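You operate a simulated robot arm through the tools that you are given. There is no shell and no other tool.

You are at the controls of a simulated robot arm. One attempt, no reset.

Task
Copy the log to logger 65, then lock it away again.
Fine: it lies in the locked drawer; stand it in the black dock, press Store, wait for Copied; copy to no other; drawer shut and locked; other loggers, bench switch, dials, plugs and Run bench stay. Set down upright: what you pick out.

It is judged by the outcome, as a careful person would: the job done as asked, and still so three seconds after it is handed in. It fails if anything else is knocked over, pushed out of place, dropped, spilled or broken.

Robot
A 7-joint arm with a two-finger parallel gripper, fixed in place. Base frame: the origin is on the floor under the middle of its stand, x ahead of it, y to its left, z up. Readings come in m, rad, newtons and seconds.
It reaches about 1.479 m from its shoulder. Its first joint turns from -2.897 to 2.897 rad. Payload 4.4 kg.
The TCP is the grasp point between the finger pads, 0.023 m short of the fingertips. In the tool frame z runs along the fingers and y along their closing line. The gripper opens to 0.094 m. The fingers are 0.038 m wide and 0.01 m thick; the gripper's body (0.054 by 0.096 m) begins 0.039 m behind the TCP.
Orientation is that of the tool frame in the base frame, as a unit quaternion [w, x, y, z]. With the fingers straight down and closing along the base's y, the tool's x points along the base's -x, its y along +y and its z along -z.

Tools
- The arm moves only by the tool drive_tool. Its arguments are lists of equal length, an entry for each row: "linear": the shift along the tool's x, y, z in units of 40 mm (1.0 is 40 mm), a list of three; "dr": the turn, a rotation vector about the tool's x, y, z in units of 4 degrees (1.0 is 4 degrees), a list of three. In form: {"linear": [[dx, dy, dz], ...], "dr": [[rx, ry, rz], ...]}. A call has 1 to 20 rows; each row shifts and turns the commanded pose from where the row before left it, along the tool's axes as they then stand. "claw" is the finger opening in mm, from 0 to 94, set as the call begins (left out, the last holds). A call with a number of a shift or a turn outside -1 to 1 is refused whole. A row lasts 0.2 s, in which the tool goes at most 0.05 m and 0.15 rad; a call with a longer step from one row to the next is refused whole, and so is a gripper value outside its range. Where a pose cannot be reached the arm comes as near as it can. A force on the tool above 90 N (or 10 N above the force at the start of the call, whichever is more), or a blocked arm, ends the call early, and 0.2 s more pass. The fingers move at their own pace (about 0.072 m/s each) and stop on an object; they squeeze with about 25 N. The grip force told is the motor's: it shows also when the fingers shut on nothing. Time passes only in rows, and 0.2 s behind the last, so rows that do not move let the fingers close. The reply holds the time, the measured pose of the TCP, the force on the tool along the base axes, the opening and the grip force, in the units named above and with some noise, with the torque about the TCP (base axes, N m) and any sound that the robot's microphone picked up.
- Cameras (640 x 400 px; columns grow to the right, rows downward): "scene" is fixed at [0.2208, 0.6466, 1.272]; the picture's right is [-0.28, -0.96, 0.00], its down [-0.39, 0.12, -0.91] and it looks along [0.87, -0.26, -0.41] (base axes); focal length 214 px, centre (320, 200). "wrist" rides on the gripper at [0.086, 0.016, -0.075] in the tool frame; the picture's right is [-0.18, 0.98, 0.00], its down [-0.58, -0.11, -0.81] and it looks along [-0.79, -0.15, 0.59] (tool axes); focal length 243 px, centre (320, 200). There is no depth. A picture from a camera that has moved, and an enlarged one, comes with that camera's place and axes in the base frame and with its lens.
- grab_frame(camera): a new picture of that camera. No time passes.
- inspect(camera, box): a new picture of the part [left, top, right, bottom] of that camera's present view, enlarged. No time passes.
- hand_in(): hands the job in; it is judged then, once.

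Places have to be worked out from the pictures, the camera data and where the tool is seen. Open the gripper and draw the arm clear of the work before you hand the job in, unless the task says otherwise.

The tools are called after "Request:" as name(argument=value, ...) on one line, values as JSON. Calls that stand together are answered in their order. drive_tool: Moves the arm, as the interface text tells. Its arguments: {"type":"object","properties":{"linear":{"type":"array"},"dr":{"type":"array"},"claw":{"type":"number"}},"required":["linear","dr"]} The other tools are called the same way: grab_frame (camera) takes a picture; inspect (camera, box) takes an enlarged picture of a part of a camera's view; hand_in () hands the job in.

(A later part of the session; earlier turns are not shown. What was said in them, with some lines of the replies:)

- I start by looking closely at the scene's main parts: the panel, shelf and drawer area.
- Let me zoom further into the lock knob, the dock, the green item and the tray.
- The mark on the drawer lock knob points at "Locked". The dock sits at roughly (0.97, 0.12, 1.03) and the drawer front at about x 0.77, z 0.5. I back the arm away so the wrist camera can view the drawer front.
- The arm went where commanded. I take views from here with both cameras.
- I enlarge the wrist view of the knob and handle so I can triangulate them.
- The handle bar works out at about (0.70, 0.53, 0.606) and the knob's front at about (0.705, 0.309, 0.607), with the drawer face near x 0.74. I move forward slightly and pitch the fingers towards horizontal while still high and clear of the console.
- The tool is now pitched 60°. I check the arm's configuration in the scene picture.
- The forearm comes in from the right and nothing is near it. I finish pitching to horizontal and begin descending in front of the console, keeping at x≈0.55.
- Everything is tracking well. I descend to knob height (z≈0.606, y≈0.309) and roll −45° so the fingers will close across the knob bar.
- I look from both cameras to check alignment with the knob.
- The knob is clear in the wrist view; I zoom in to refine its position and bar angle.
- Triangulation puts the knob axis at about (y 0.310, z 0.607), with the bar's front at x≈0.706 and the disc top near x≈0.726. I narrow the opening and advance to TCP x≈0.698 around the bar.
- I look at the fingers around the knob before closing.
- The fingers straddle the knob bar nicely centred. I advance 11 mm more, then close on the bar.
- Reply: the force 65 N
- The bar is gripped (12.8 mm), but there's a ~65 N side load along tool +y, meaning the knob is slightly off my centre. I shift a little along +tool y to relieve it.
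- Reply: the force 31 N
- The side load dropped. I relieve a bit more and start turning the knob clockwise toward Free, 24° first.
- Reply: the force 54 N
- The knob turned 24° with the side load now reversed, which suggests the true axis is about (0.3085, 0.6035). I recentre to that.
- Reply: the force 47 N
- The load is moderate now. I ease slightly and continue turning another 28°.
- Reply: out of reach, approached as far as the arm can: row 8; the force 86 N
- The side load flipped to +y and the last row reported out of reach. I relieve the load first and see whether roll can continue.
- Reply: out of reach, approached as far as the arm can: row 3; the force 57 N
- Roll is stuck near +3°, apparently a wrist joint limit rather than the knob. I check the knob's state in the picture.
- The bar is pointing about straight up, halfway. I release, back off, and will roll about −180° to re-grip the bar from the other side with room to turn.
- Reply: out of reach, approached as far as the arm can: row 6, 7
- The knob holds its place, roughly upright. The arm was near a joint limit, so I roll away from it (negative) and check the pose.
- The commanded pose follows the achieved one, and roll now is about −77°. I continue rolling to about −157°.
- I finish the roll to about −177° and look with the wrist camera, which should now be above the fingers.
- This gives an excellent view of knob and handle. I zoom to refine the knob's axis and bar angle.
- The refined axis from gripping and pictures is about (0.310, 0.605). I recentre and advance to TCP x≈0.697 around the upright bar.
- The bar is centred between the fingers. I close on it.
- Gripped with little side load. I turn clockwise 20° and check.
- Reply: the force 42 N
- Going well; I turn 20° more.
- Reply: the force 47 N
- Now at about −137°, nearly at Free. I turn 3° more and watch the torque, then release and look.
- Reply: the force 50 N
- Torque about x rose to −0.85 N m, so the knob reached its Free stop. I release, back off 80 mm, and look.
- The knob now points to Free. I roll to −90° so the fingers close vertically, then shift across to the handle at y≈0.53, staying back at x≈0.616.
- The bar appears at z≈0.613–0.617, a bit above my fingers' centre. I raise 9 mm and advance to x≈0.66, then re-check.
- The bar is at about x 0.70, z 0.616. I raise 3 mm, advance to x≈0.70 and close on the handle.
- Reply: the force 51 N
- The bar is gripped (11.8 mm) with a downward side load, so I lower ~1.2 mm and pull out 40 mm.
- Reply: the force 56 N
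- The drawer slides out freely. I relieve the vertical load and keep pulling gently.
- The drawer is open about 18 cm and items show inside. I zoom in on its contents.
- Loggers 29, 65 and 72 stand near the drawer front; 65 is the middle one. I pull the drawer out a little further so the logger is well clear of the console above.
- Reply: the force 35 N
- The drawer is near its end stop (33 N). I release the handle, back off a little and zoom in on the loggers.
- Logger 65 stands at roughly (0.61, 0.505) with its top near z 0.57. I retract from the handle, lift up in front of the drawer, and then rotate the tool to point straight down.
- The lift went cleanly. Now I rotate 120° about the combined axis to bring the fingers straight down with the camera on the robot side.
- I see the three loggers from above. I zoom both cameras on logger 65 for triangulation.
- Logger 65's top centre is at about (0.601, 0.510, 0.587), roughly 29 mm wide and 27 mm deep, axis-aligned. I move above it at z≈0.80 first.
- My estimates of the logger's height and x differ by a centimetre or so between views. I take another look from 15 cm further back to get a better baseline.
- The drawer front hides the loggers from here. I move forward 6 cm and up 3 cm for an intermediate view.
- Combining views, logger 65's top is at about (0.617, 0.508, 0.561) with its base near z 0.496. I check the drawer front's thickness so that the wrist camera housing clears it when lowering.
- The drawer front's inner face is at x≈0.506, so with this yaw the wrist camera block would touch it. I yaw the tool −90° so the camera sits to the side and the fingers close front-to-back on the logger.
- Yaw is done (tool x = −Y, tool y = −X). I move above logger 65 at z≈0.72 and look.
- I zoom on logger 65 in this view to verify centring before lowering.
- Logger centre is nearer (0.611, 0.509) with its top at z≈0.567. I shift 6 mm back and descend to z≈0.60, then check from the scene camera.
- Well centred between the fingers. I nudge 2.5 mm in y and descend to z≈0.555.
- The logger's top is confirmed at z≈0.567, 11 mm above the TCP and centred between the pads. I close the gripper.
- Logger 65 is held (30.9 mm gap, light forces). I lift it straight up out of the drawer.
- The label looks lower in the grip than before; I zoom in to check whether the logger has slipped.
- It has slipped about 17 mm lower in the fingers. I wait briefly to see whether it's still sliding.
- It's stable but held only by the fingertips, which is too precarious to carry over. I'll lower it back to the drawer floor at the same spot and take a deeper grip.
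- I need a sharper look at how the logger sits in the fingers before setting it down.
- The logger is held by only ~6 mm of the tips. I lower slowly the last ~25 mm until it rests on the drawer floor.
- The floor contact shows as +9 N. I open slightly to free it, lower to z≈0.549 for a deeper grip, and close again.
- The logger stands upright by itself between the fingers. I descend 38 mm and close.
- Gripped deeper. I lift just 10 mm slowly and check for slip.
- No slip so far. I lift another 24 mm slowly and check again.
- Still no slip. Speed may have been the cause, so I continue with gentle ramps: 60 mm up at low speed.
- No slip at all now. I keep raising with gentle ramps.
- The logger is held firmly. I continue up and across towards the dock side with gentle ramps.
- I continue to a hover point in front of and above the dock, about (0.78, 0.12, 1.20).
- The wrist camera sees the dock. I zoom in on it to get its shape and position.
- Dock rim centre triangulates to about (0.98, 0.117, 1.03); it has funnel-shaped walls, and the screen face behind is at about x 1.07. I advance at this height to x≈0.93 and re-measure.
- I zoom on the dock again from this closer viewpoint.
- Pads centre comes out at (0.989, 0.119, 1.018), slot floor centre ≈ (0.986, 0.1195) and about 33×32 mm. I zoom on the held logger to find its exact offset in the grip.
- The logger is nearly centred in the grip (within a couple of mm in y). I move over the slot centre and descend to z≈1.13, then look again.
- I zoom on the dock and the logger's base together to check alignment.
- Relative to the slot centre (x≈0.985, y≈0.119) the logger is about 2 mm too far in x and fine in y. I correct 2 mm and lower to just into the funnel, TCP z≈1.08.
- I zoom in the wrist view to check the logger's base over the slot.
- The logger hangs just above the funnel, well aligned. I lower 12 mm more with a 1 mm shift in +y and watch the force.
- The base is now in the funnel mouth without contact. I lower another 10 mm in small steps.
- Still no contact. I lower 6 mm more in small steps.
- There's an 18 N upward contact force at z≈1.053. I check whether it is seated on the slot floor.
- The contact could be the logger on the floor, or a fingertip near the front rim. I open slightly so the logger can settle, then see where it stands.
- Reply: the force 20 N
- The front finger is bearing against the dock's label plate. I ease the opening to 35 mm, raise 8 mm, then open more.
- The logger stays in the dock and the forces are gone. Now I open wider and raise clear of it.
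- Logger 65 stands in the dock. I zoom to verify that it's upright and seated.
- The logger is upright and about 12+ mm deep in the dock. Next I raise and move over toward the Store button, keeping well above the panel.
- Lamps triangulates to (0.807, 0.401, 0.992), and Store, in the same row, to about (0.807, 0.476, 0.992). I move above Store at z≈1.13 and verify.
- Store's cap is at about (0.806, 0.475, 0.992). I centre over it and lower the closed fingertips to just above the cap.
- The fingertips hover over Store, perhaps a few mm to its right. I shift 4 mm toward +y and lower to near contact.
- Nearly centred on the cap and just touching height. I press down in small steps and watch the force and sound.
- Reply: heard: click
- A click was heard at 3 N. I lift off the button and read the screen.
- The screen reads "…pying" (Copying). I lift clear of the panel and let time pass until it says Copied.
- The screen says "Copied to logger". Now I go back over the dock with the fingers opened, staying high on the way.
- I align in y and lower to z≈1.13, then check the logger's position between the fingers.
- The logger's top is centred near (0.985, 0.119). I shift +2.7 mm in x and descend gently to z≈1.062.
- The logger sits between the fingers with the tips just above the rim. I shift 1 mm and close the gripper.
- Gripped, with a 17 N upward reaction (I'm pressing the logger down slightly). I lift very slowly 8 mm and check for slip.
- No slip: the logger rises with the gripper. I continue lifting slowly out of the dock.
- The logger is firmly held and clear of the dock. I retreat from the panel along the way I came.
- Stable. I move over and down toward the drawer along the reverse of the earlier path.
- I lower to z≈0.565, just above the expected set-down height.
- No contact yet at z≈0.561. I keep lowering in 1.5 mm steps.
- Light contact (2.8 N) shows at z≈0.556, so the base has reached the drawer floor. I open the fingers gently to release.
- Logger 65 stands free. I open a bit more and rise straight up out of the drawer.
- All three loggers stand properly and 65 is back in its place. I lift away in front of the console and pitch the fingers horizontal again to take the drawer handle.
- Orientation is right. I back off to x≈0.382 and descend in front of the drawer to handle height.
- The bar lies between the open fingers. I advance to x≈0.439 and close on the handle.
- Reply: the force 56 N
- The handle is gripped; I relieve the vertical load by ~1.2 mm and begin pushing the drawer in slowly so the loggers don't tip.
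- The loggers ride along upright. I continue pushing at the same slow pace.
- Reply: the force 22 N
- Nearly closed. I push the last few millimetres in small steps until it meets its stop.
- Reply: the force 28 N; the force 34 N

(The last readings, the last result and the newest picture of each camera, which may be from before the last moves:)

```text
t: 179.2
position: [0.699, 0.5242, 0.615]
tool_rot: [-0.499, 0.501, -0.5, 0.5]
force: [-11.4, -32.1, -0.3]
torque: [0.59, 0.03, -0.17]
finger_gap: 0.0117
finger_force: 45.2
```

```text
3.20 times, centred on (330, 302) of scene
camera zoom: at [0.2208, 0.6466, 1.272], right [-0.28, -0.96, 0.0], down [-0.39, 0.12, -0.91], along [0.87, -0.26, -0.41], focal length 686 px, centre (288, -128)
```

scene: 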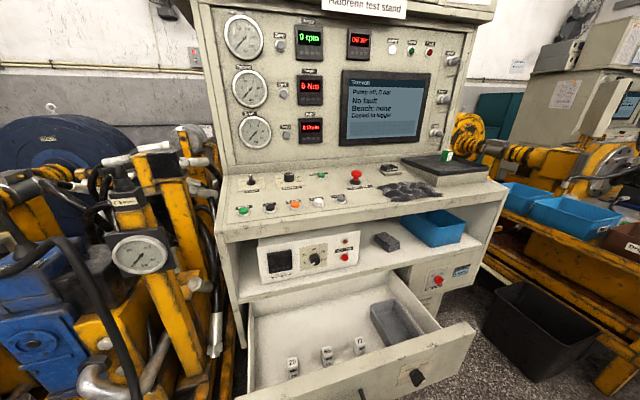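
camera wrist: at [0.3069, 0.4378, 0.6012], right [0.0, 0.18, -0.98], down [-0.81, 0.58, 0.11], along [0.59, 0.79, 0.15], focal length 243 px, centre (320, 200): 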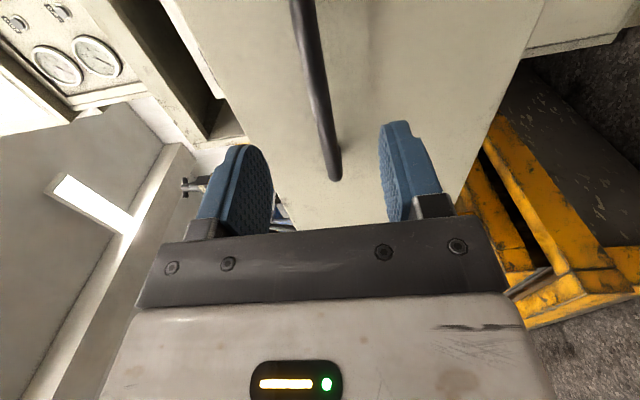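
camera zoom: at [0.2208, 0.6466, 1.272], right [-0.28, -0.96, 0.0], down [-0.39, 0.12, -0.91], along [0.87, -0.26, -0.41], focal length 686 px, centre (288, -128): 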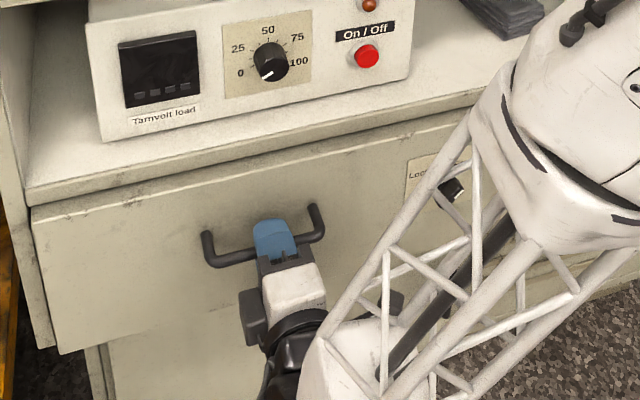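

It meets resistance (−11 N) at x≈0.699. I push one more millimetre to make sure it's fully shut, then release the handle and back off.

Request:
drive_tool(linear=[[0, 0, 0.03], [0, 0, 0], [0, 0, 0]], dr=[[0, 0, 0], [0, 0, 0], [0, 0, 0]])

```text
t: 180.0
position: [0.6992, 0.5252, 0.6143]
tool_rot: [-0.499, 0.501, -0.5, 0.5]
force: [-31.4, -13.3, 3.0]
torque: [0.51, 0.04, -0.03]
finger_gap: 0.0116
finger_force: 45.5
```

At the hard stop (−31 N with no more travel), so the drawer is shut. I open the fingers and retreat straight back.

Request:
drive_tool(linear=[[0, 0, -0.02], [0, 0, 0], [0, 0, 0], [0, 0, -0.2], [0, 0, -0.5], [0, 0, -0.7], [0, 0, -0.7]], dr=[[0, 0, 0], [0, 0, 0], [0, 0, 0], [0, 0, 0], [0, 0, 0], [0, 0, 0], [0, 0, 0]], claw=60)

Request:
grab_frame(camera="wrist")

Request:
inspect(camera="scene", box=[230, 240, 430, 365])

```text
t: 181.6
position: [0.6137, 0.5262, 0.6155]
tool_rot: [-0.499, 0.499, -0.501, 0.501]
force: [1.2, -0.3, 0.0]
torque: [0.0, 0.02, -0.05]
finger_gap: 0.0598
finger_force: 0.0
```

```text
taken
camera wrist: at [0.5404, 0.4371, 0.601], right [0.0, 0.18, -0.98], down [-0.81, 0.58, 0.11], along [0.59, 0.79, 0.15], focal length 243 px, centre (320, 200)
```

wrist: 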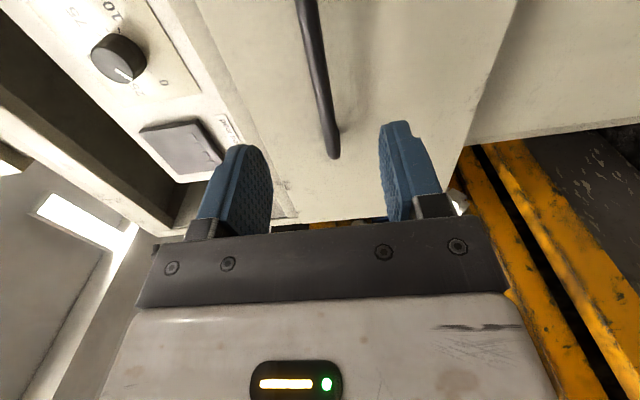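

```text
3.20 times, centred on (330, 302) of scene
camera zoom: at [0.2208, 0.6466, 1.272], right [-0.28, -0.96, 0.0], down [-0.39, 0.12, -0.91], along [0.87, -0.26, -0.41], focal length 686 px, centre (288, -128)
```

zoom: 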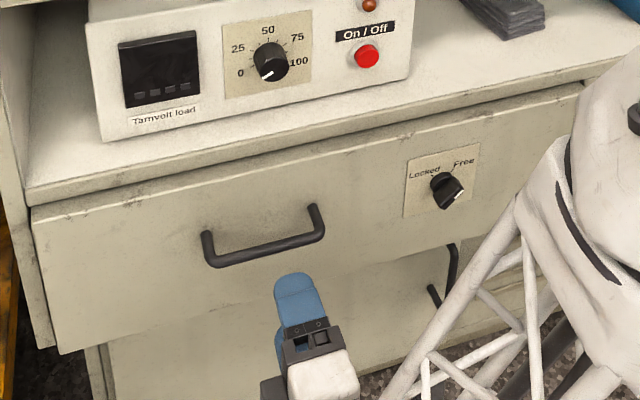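

The drawer is shut. I move across to the knob and roll to −135° to grip its bar at Free.

Request:
drive_tool(linear=[[0.9, 0.05, 0], [0.9, 0.05, 0], [0.9, 0.05, 0], [0.9, 0.05, 0], [0.9, 0.06, 0], [0.9, 0, 0], [0, 0, 0], [0, 0, 0], [0, 0, 0], [0, 0, 0], [0, 0, 0], [0, 0, 0], [0, 0, 0], [0, 0, 0], [0, 0, 0], [0, 0, 0], [0, 0, 0], [0, 0, 0]], dr=[[0, 0, 0], [0, 0, 0], [0, 0, 0], [0, 0, 0], [0, 0, 0], [0, 0, 0], [0, 0, -1], [0, 0, -1], [0, 0, -1], [0, 0, -1], [0, 0, -1], [0, 0, -1], [0, 0, -1], [0, 0, -1], [0, 0, -1], [0, 0, -1], [0, 0, -1], [0, 0, -0.1]], claw=50)

Request:
grab_frame(camera="wrist")

Request:
inspect(camera="scene", box=[320, 270, 416, 330])

```text
t: 185.4
position: [0.6152, 0.3091, 0.6053]
tool_rot: [-0.273, 0.652, -0.275, 0.652]
force: [0.0, 1.1, -1.1]
torque: [0.02, -0.01, 0.02]
finger_gap: 0.0498
finger_force: 0.1
```

```text
taken
camera wrist: at [0.541, 0.2347, 0.655], right [0.0, -0.56, -0.83], down [-0.81, 0.49, -0.33], along [0.59, 0.67, -0.45], focal length 243 px, centre (320, 200)
```

wrist: 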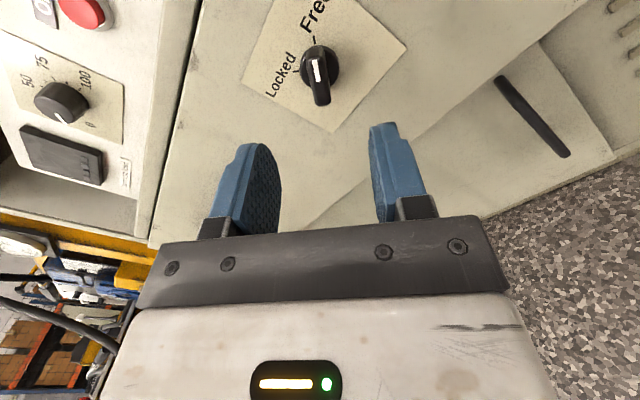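

```text
6.67 times, centred on (368, 300) of scene
camera zoom: at [0.2208, 0.6466, 1.272], right [-0.28, -0.96, 0.0], down [-0.39, 0.12, -0.91], along [0.87, -0.26, -0.41], focal length 1430 px, centre (0, -467)
```

zoom: 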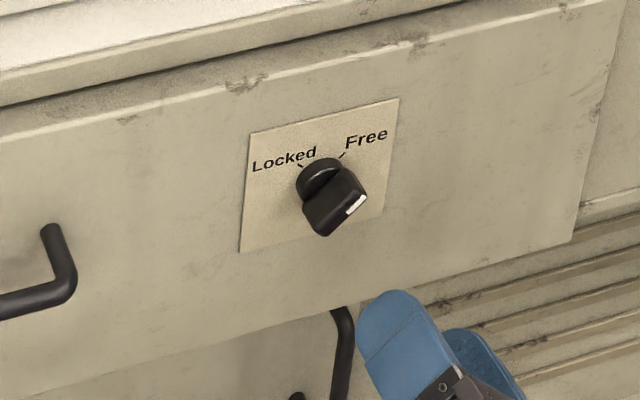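

The knob bar is between the fingers' approach line, and the drawer plate is back at its original place. I advance to x≈0.697 and close on the bar.

Request:
drive_tool(linear=[[0, 0, 0.6], [0, 0, 0.6], [0, 0, 0.5], [0, 0, 0.34], [0, 0, 0]], dr=[[0, 0, 0], [0, 0, 0], [0, 0, 0], [0, 0, 0], [0, 0, 0]])

Request:
grab_frame(camera="wrist")

Request:
drive_tool(linear=[[0, 0, 0], [0, 0, 0], [0, 0, 0], [0, 0, 0]], dr=[[0, 0, 0], [0, 0, 0], [0, 0, 0], [0, 0, 0]], claw=0)

```text
t: 186.6
position: [0.6963, 0.3099, 0.6055]
tool_rot: [-0.273, 0.652, -0.273, 0.652]
force: [0.1, -0.8, -0.3]
torque: [0.01, 0.02, -0.02]
finger_gap: 0.05
finger_force: 0.1
```

```text
taken
camera wrist: at [0.6221, 0.234, 0.6545], right [0.0, -0.56, -0.83], down [-0.81, 0.49, -0.33], along [0.59, 0.67, -0.45], focal length 243 px, centre (320, 200)
```

wrist: 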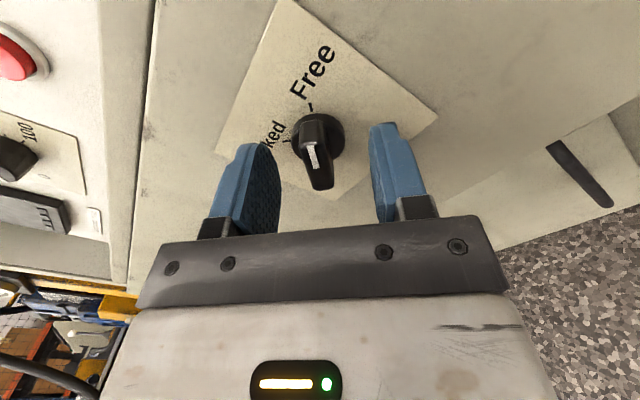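

```text
t: 187.6
position: [0.6968, 0.3087, 0.6054]
tool_rot: [-0.273, 0.652, -0.273, 0.653]
force: [-8.0, 17.2, 17.7]
torque: [-0.41, -0.11, 0.33]
finger_gap: 0.013
finger_force: 45.0
```

Gripped with modest load. I turn counter-clockwise toward Locked, 24° first.

Request:
drive_tool(linear=[[0, 0, 0], [0, 0, 0], [0, 0, 0], [0, 0, 0], [0, 0, 0], [0, 0, 0]], dr=[[0, 0, -1], [0, 0, -1], [0, 0, -1], [0, 0, -1], [0, 0, -1], [0, 0, -1]])

```text
t: 189.0
position: [0.6966, 0.3093, 0.6058]
tool_rot: [-0.13, 0.694, -0.131, 0.696]
force: [-12.3, 33.9, 32.5]
torque: [0.07, -0.96, 0.36]
finger_gap: 0.0131
finger_force: 44.6
```

I relieve the ~43 N side load with a 1 mm correction and turn another 24°.

Request:
drive_tool(linear=[[0.01, -0.028, -0.005], [0, 0, 0], [0, 0, 0], [0, 0, 0], [0, 0, 0], [0, 0, 0], [0, 0, 0]], dr=[[0, 0, 0], [0, 0, -1], [0, 0, -1], [0, 0, -1], [0, 0, -1], [0, 0, -1], [0, 0, -1]])

```text
t: 190.6
position: [0.6972, 0.3101, 0.6051]
tool_rot: [0.015, 0.707, 0.016, 0.707]
force: [-0.7, 27.6, 18.4]
torque: [0.04, -0.54, 0.5]
finger_gap: 0.013
finger_force: 44.6
```

Halfway and smooth. I continue 24° more with a small correction.

Request:
drive_tool(linear=[[0.008, -0.015, 0], [0, 0, 0], [0, 0, 0], [0, 0, 0], [0, 0, 0], [0, 0, 0], [0, 0, 0]], dr=[[0, 0, 0], [0, 0, -1], [0, 0, -1], [0, 0, -1], [0, 0, -1], [0, 0, -1], [0, 0, -1]])

```text
t: 192.2
position: [0.6955, 0.3107, 0.6054]
tool_rot: [0.164, 0.689, 0.162, 0.687]
force: [0.6, 7.8, -3.4]
torque: [-0.01, -1.12, 0.74]
finger_gap: 0.0128
finger_force: 45.1
```

At about −207°. I turn 16° more, then watch for the stop.

Request:
drive_tool(linear=[[0, 0, 0], [0, 0, 0], [0, 0, 0], [0, 0, 0]], dr=[[0, 0, -1], [0, 0, -1], [0, 0, -1], [0, 0, -1]])

Request:
drive_tool(linear=[[0, 0, 0], [0, 0, 0]], dr=[[0, 0, -0.6], [0, 0, 0]])

```text
t: 193.2
position: [0.6969, 0.3105, 0.6051]
tool_rot: [0.258, 0.659, 0.257, 0.658]
force: [-1.6, 12.2, -2.5]
torque: [-0.03, 1.05, -0.76]
finger_gap: 0.0131
finger_force: 45.2
```

```text
t: 193.8
position: [0.6957, 0.3109, 0.6057]
tool_rot: [0.27, 0.654, 0.271, 0.653]
force: [1.9, 12.5, -15.2]
torque: [0.04, -0.85, 1.25]
finger_gap: 0.0131
finger_force: 44.7
```

At −225° without a stop yet. I turn 1.6° more and read the torque.

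Request:
drive_tool(linear=[[0, 0, 0], [0, 0, 0]], dr=[[0, 0, -0.4], [0, 0, 0]])

```text
t: 194.4
position: [0.6953, 0.311, 0.6058]
tool_rot: [0.279, 0.651, 0.278, 0.649]
force: [2.4, 22.9, -27.9]
torque: [1.42, 0.49, 0.19]
finger_gap: 0.0128
finger_force: 44.7
```

Torque about x jumped to 1.4 N m: the knob is at its Locked stop. I release, back off and look.

Request:
drive_tool(linear=[[0, 0, 0], [0, 0, 0], [0, 0, 0], [0, 0, -0.3], [0, 0, -0.6], [0, 0, -0.8], [0, 0, -0.8]], dr=[[0, 0, 0], [0, 0, 0], [0, 0, 0], [0, 0, 0], [0, 0, 0], [0, 0, 0], [0, 0, 0]], claw=60)

Request:
grab_frame(camera="wrist")

Request:
inspect(camera="scene", box=[320, 270, 416, 330])

Request:
inspect(camera="scene", box=[350, 280, 390, 305])

```text
t: 196.0
position: [0.5972, 0.3096, 0.6052]
tool_rot: [0.279, 0.65, 0.279, 0.649]
force: [0.2, -0.3, -0.7]
torque: [-0.02, -0.02, -0.01]
finger_gap: 0.06
finger_force: 0.0
```

```text
taken
camera wrist: at [0.5232, 0.3611, 0.6773], right [0.0, -0.81, 0.59], down [-0.81, -0.35, -0.48], along [0.59, -0.47, -0.65], focal length 243 px, centre (320, 200)
```

wrist: 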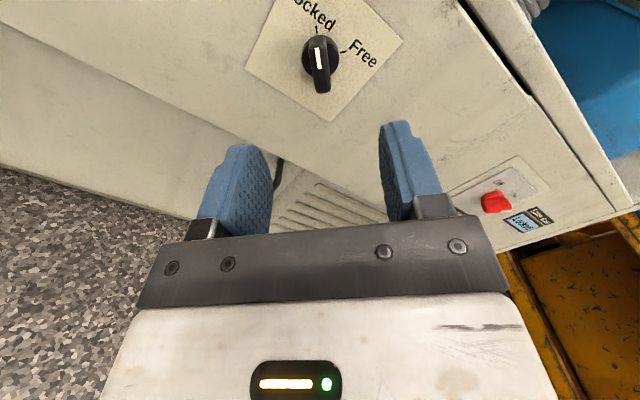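

```text
6.67 times, centred on (368, 300) of scene
camera zoom: at [0.2208, 0.6466, 1.272], right [-0.28, -0.96, 0.0], down [-0.39, 0.12, -0.91], along [0.87, -0.26, -0.41], focal length 1430 px, centre (0, -467)
```

zoom: 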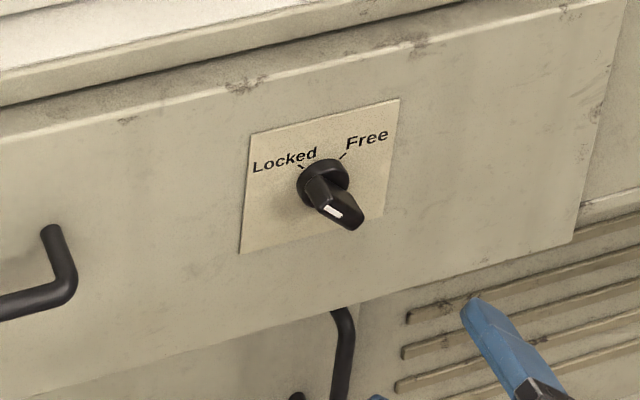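

```text
16.00 times, centred on (370, 292) of scene
camera zoom: at [0.2208, 0.6466, 1.272], right [-0.28, -0.96, 0.0], down [-0.39, 0.12, -0.91], along [0.87, -0.26, -0.41], focal length 3432 px, centre (-480, -1280)
```

zoom: 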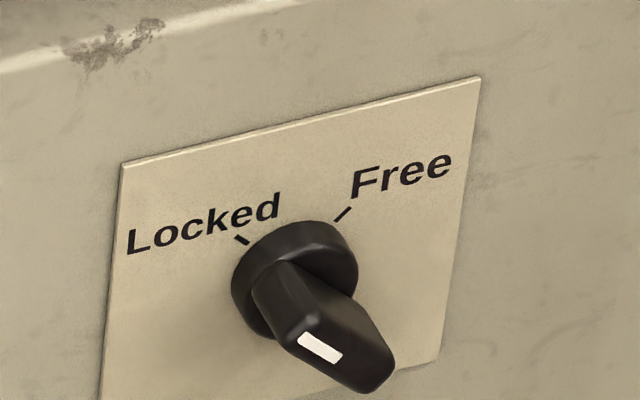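

The knob matches its original Locked position and the drawer plate is where it was at the start. As a careful check I'll give the handle a tiny tug to confirm the lock; first I roll back to −90° and move to the handle.

Request:
drive_tool(linear=[[0, 0, 0], [0, 0, 0], [0, 0, 0], [0, 0, 0], [0, 0, 0], [0, 0, 0], [0, 0, 0], [0, 0, 0], [0, 0, 0], [0, 0, 0], [0, 0, 0], [0, 0, 0], [0, 0, 0], [0, 0, 0], [0, 0, 0], [0, 0, 0], [0, 0, 0], [0, 0, 0], [0, 0, 0], [0, 0, 0]], dr=[[0, 0, 1], [0, 0, 1], [0, 0, 1], [0, 0, 1], [0, 0, 1], [0, 0, 1], [0, 0, 1], [0, 0, 1], [0, 0, 1], [0, 0, 1], [0, 0, 1], [0, 0, 1], [0, 0, 1], [0, 0, 1], [0, 0, 1], [0, 0, 1], [0, 0, 1], [0, 0, 1], [0, 0, 1], [0, 0, 1]])

Request:
drive_tool(linear=[[0, 0, 0], [0, 0, 0], [0, 0, 0], [0, 0, 0], [0, 0, 0], [0, 0, 0], [0, 0, 0], [0, 0, 0], [0, 0, 0], [0, 0, 0], [0, 0, 0], [0, 0, 0], [0, 0, 0], [0, 0, 0], [0, 0, 0]], dr=[[0, 0, 1], [0, 0, 1], [0, 0, 1], [0, 0, 1], [0, 0, 1], [0, 0, 1], [0, 0, 1], [0, 0, 1], [0, 0, 1], [0, 0, 1], [0, 0, 1], [0, 0, 1], [0, 0, 1], [0, 0, 1], [0, 0, 0.1]])

```text
t: 200.2
position: [0.5963, 0.3102, 0.6058]
tool_rot: [-0.205, 0.677, -0.203, 0.677]
force: [-0.2, 0.2, -0.6]
torque: [0.0, 0.02, 0.0]
finger_gap: 0.0602
finger_force: 0.2
```

```text
t: 203.4
position: [0.597, 0.3119, 0.6067]
tool_rot: [-0.5, 0.499, -0.5, 0.501]
force: [0.5, -0.7, 0.3]
torque: [0.02, 0.02, -0.05]
finger_gap: 0.0601
finger_force: 0.1
```

Now across to the handle, and then forward around the bar.

Request:
drive_tool(linear=[[-0.89, -0.04, 0], [-0.89, -0.04, 0], [-0.89, -0.04, 0], [-0.89, -0.04, 0], [-0.89, -0.04, 0], [-0.89, 0, 0], [0, 0, 0.5], [0, 0, 0.7], [0, 0, 0.7], [0, 0, 0.4], [0, 0, 0.2], [0, 0, 0]], dr=[[0, 0, 0], [0, 0, 0], [0, 0, 0], [0, 0, 0], [0, 0, 0], [0, 0, 0], [0, 0, 0], [0, 0, 0], [0, 0, 0], [0, 0, 0], [0, 0, 0], [0, 0, 0]])

Request:
inspect(camera="scene", box=[272, 280, 352, 340])

```text
t: 206.0
position: [0.6967, 0.5244, 0.6148]
tool_rot: [0.499, -0.5, 0.501, -0.5]
force: [1.2, -0.4, -0.8]
torque: [-0.03, 0.01, -0.01]
finger_gap: 0.06
finger_force: 0.1
```

```text
6.67 times, centred on (312, 310) of scene
camera zoom: at [0.2208, 0.6466, 1.272], right [-0.28, -0.96, 0.0], down [-0.39, 0.12, -0.91], along [0.87, -0.26, -0.41], focal length 1430 px, centre (373, -533)
```

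zoom: 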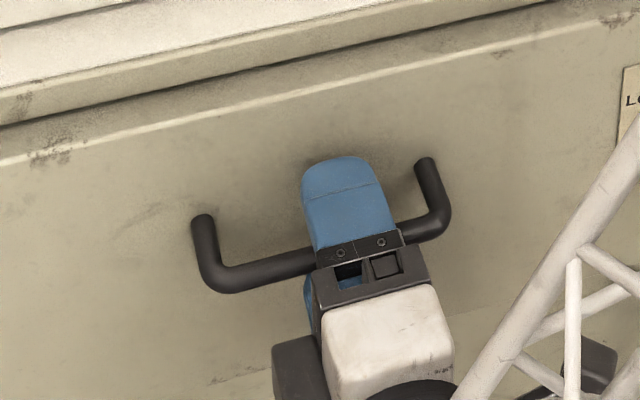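

I close on the handle, then pull just over a millimetre and read the force: a locked drawer should resist.

Request:
drive_tool(linear=[[0, 0, 0], [0, 0, 0], [0, 0, 0], [0, 0, 0]], dr=[[0, 0, 0], [0, 0, 0], [0, 0, 0], [0, 0, 0]], claw=0)

Request:
drive_tool(linear=[[0, 0, -0.02], [0, 0, -0.02], [0, 0, 0]], dr=[[0, 0, 0], [0, 0, 0], [0, 0, 0]])

```text
t: 207.0
position: [0.6961, 0.5249, 0.6148]
tool_rot: [-0.499, 0.5, -0.5, 0.501]
force: [-0.6, -4.9, 15.5]
torque: [0.31, -0.01, -0.16]
finger_gap: 0.0117
finger_force: 45.1
```

```text
t: 207.8
position: [0.6973, 0.5255, 0.6146]
tool_rot: [-0.5, 0.499, -0.5, 0.501]
force: [33.0, 5.8, 9.4]
torque: [0.24, 0.02, 0.01]
finger_gap: 0.0117
finger_force: 45.1
```

The tug met 33 N without movement, so the drawer is locked. I relax the pull, release the handle and back away.

Request:
drive_tool(linear=[[0, 0, 0.02], [0, 0, 0.03], [0, 0, 0]], dr=[[0, 0, 0], [0, 0, 0], [0, 0, 0]])

Request:
drive_tool(linear=[[0, 0, 0], [0, 0, 0], [0, 0, 0], [0, 0, -0.3], [0, 0, -0.6], [0, 0, -0.8], [0, 0, -0.8], [0, 0, -0.8], [0, -0.8, -0.3], [0, -0.9, 0], [0, -0.9, 0], [0, -0.9, 0], [0, -0.9, 0], [0, -0.9, 0], [0, -0.9, 0], [0, -0.9, 0]], dr=[[0, 0, 0], [0, 0, 0], [0, 0, 0], [0, 0, 0], [0, 0, 0], [0, 0, 0], [0, 0, 0], [0, 0, 0], [0, 0, 0], [0, 0, 0], [0, 0, 0], [0, 0, 0], [0, 0, 0], [0, 0, 0], [0, 0, 0], [0, 0, 0]], claw=60)

Request:
grab_frame(camera="scene")

```text
t: 208.6
position: [0.6971, 0.5243, 0.615]
tool_rot: [-0.5, 0.5, -0.499, 0.501]
force: [-1.6, 8.1, 35.5]
torque: [0.32, -0.08, -0.2]
finger_gap: 0.0118
finger_force: 44.4
```

```text
t: 212.0
position: [0.5528, 0.5259, 0.8992]
tool_rot: [-0.498, 0.5, -0.501, 0.501]
force: [0.3, -0.2, -0.2]
torque: [0.01, -0.01, 0.04]
finger_gap: 0.0598
finger_force: 0.0
```

```text
taken
```

scene: 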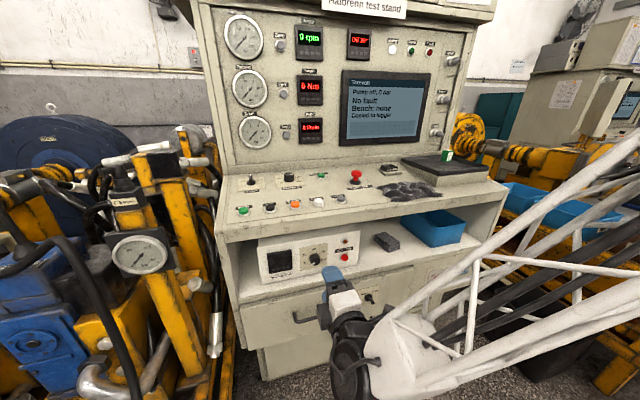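

I draw the arm further back and up, well clear of the console, then do a final check of the scene.

Request:
drive_tool(linear=[[0, -0.8, -0.4], [0, -0.8, -0.4], [0, -0.8, -0.4], [0, -0.8, -0.4], [0, -0.8, -0.4], [0.5, -0.8, 0], [0.5, -0.5, 0], [0.5, 0, 0], [0, 0, 0]], dr=[[0, 0, 0], [0, 0, 0], [0, 0, 0], [0, 0, 0], [0, 0, 0], [0, 0, 0], [0, 0, 0], [0, 0, 0], [0, 0, 0]])

Request:
grab_frame(camera="scene")

Request:
grab_frame(camera="wrist")

Request:
inspect(camera="scene", box=[220, 150, 380, 250])

Request:
inspect(camera="scene", box=[320, 50, 480, 150])

Request:
inspect(camera="scene", box=[240, 220, 400, 320])

```text
t: 214.0
position: [0.474, 0.4655, 1.1104]
tool_rot: [-0.499, 0.5, -0.5, 0.501]
force: [-0.1, -0.3, -0.1]
torque: [0.01, 0.02, 0.01]
finger_gap: 0.0601
finger_force: 0.0
```

```text
taken
```

scene: 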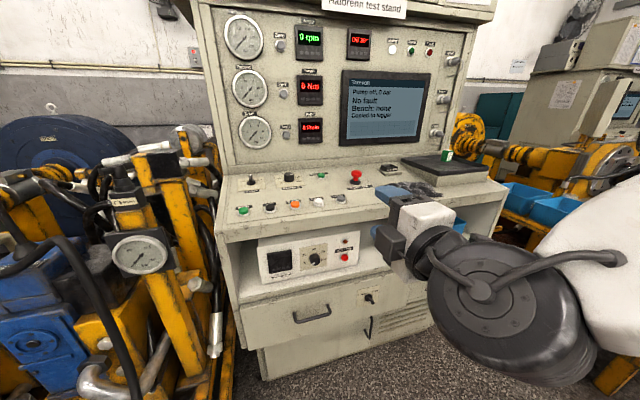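

```text
taken
camera wrist: at [0.3991, 0.3782, 1.0953], right [0.0, 0.18, -0.98], down [-0.81, 0.58, 0.11], along [0.59, 0.79, 0.15], focal length 243 px, centre (320, 200)
```

wrist: 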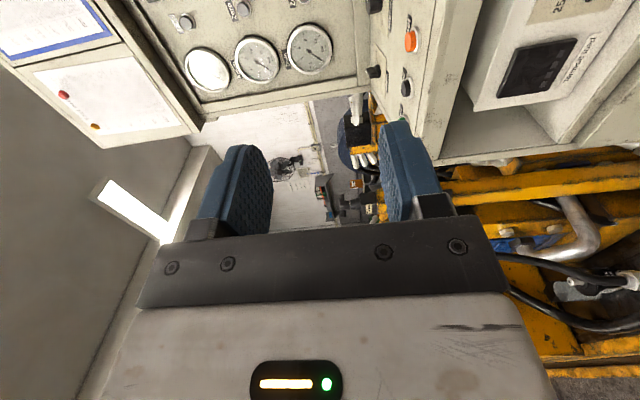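

```text
4.00 times, centred on (300, 200) of scene
camera zoom: at [0.2208, 0.6466, 1.272], right [-0.28, -0.96, 0.0], down [-0.39, 0.12, -0.91], along [0.87, -0.26, -0.41], focal length 858 px, centre (400, 200)
```

zoom: 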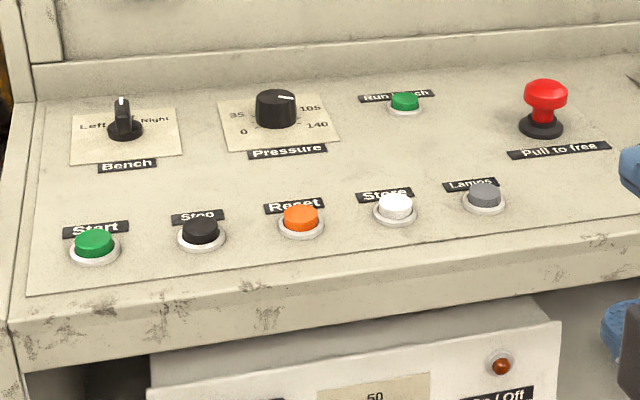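

```text
4.00 times, centred on (400, 100) of scene
camera zoom: at [0.2208, 0.6466, 1.272], right [-0.28, -0.96, 0.0], down [-0.39, 0.12, -0.91], along [0.87, -0.26, -0.41], focal length 858 px, centre (0, 600)
```

zoom: 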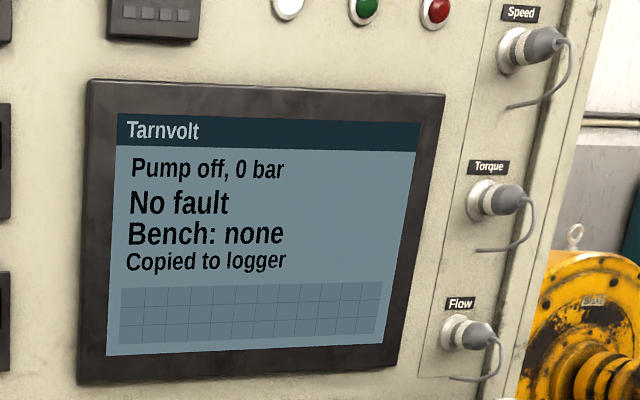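

```text
4.00 times, centred on (320, 270) of scene
camera zoom: at [0.2208, 0.6466, 1.272], right [-0.28, -0.96, 0.0], down [-0.39, 0.12, -0.91], along [0.87, -0.26, -0.41], focal length 858 px, centre (320, -80)
```

zoom: 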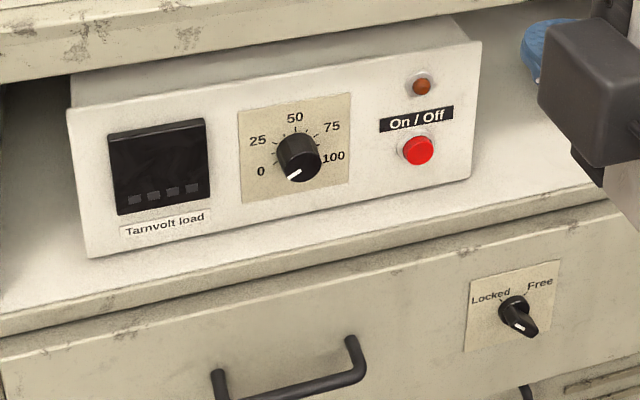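

Final check: the screen reads "Copied to logger", the Bench switch, dials, plugs and Run bench are unchanged, the drawer is shut with the knob at Locked, and the arm is open and clear. I hand the job in.

Request:
hand_in()

```text
The job is handed in.
```

The log is copied to logger 65, and 65 is back upright in its spot in the drawer. The drawer is shut and locked. After I turned the knob to Locked, a small tug on the handle met about 33 N and the drawer did not move.

- **Copying:** I stood logger 65 in the black dock and pressed Store once. The screen then read "Copied to logger". No other logger went into the dock.
- **Slip while lifting:** on my first lift, logger 65 slid down in the fingers, so I set it back on the drawer floor and took a deeper grip. It was not dropped or tipped.
- **Other items:** loggers 29 and 72 were still upright when I last saw them, partway through closing the drawer. I closed it slowly but could not see inside for the last stretch. The bench switch, dials, plugs and Run bench look unchanged in the final pictures.

The gripper is open and the arm is clear of the console.
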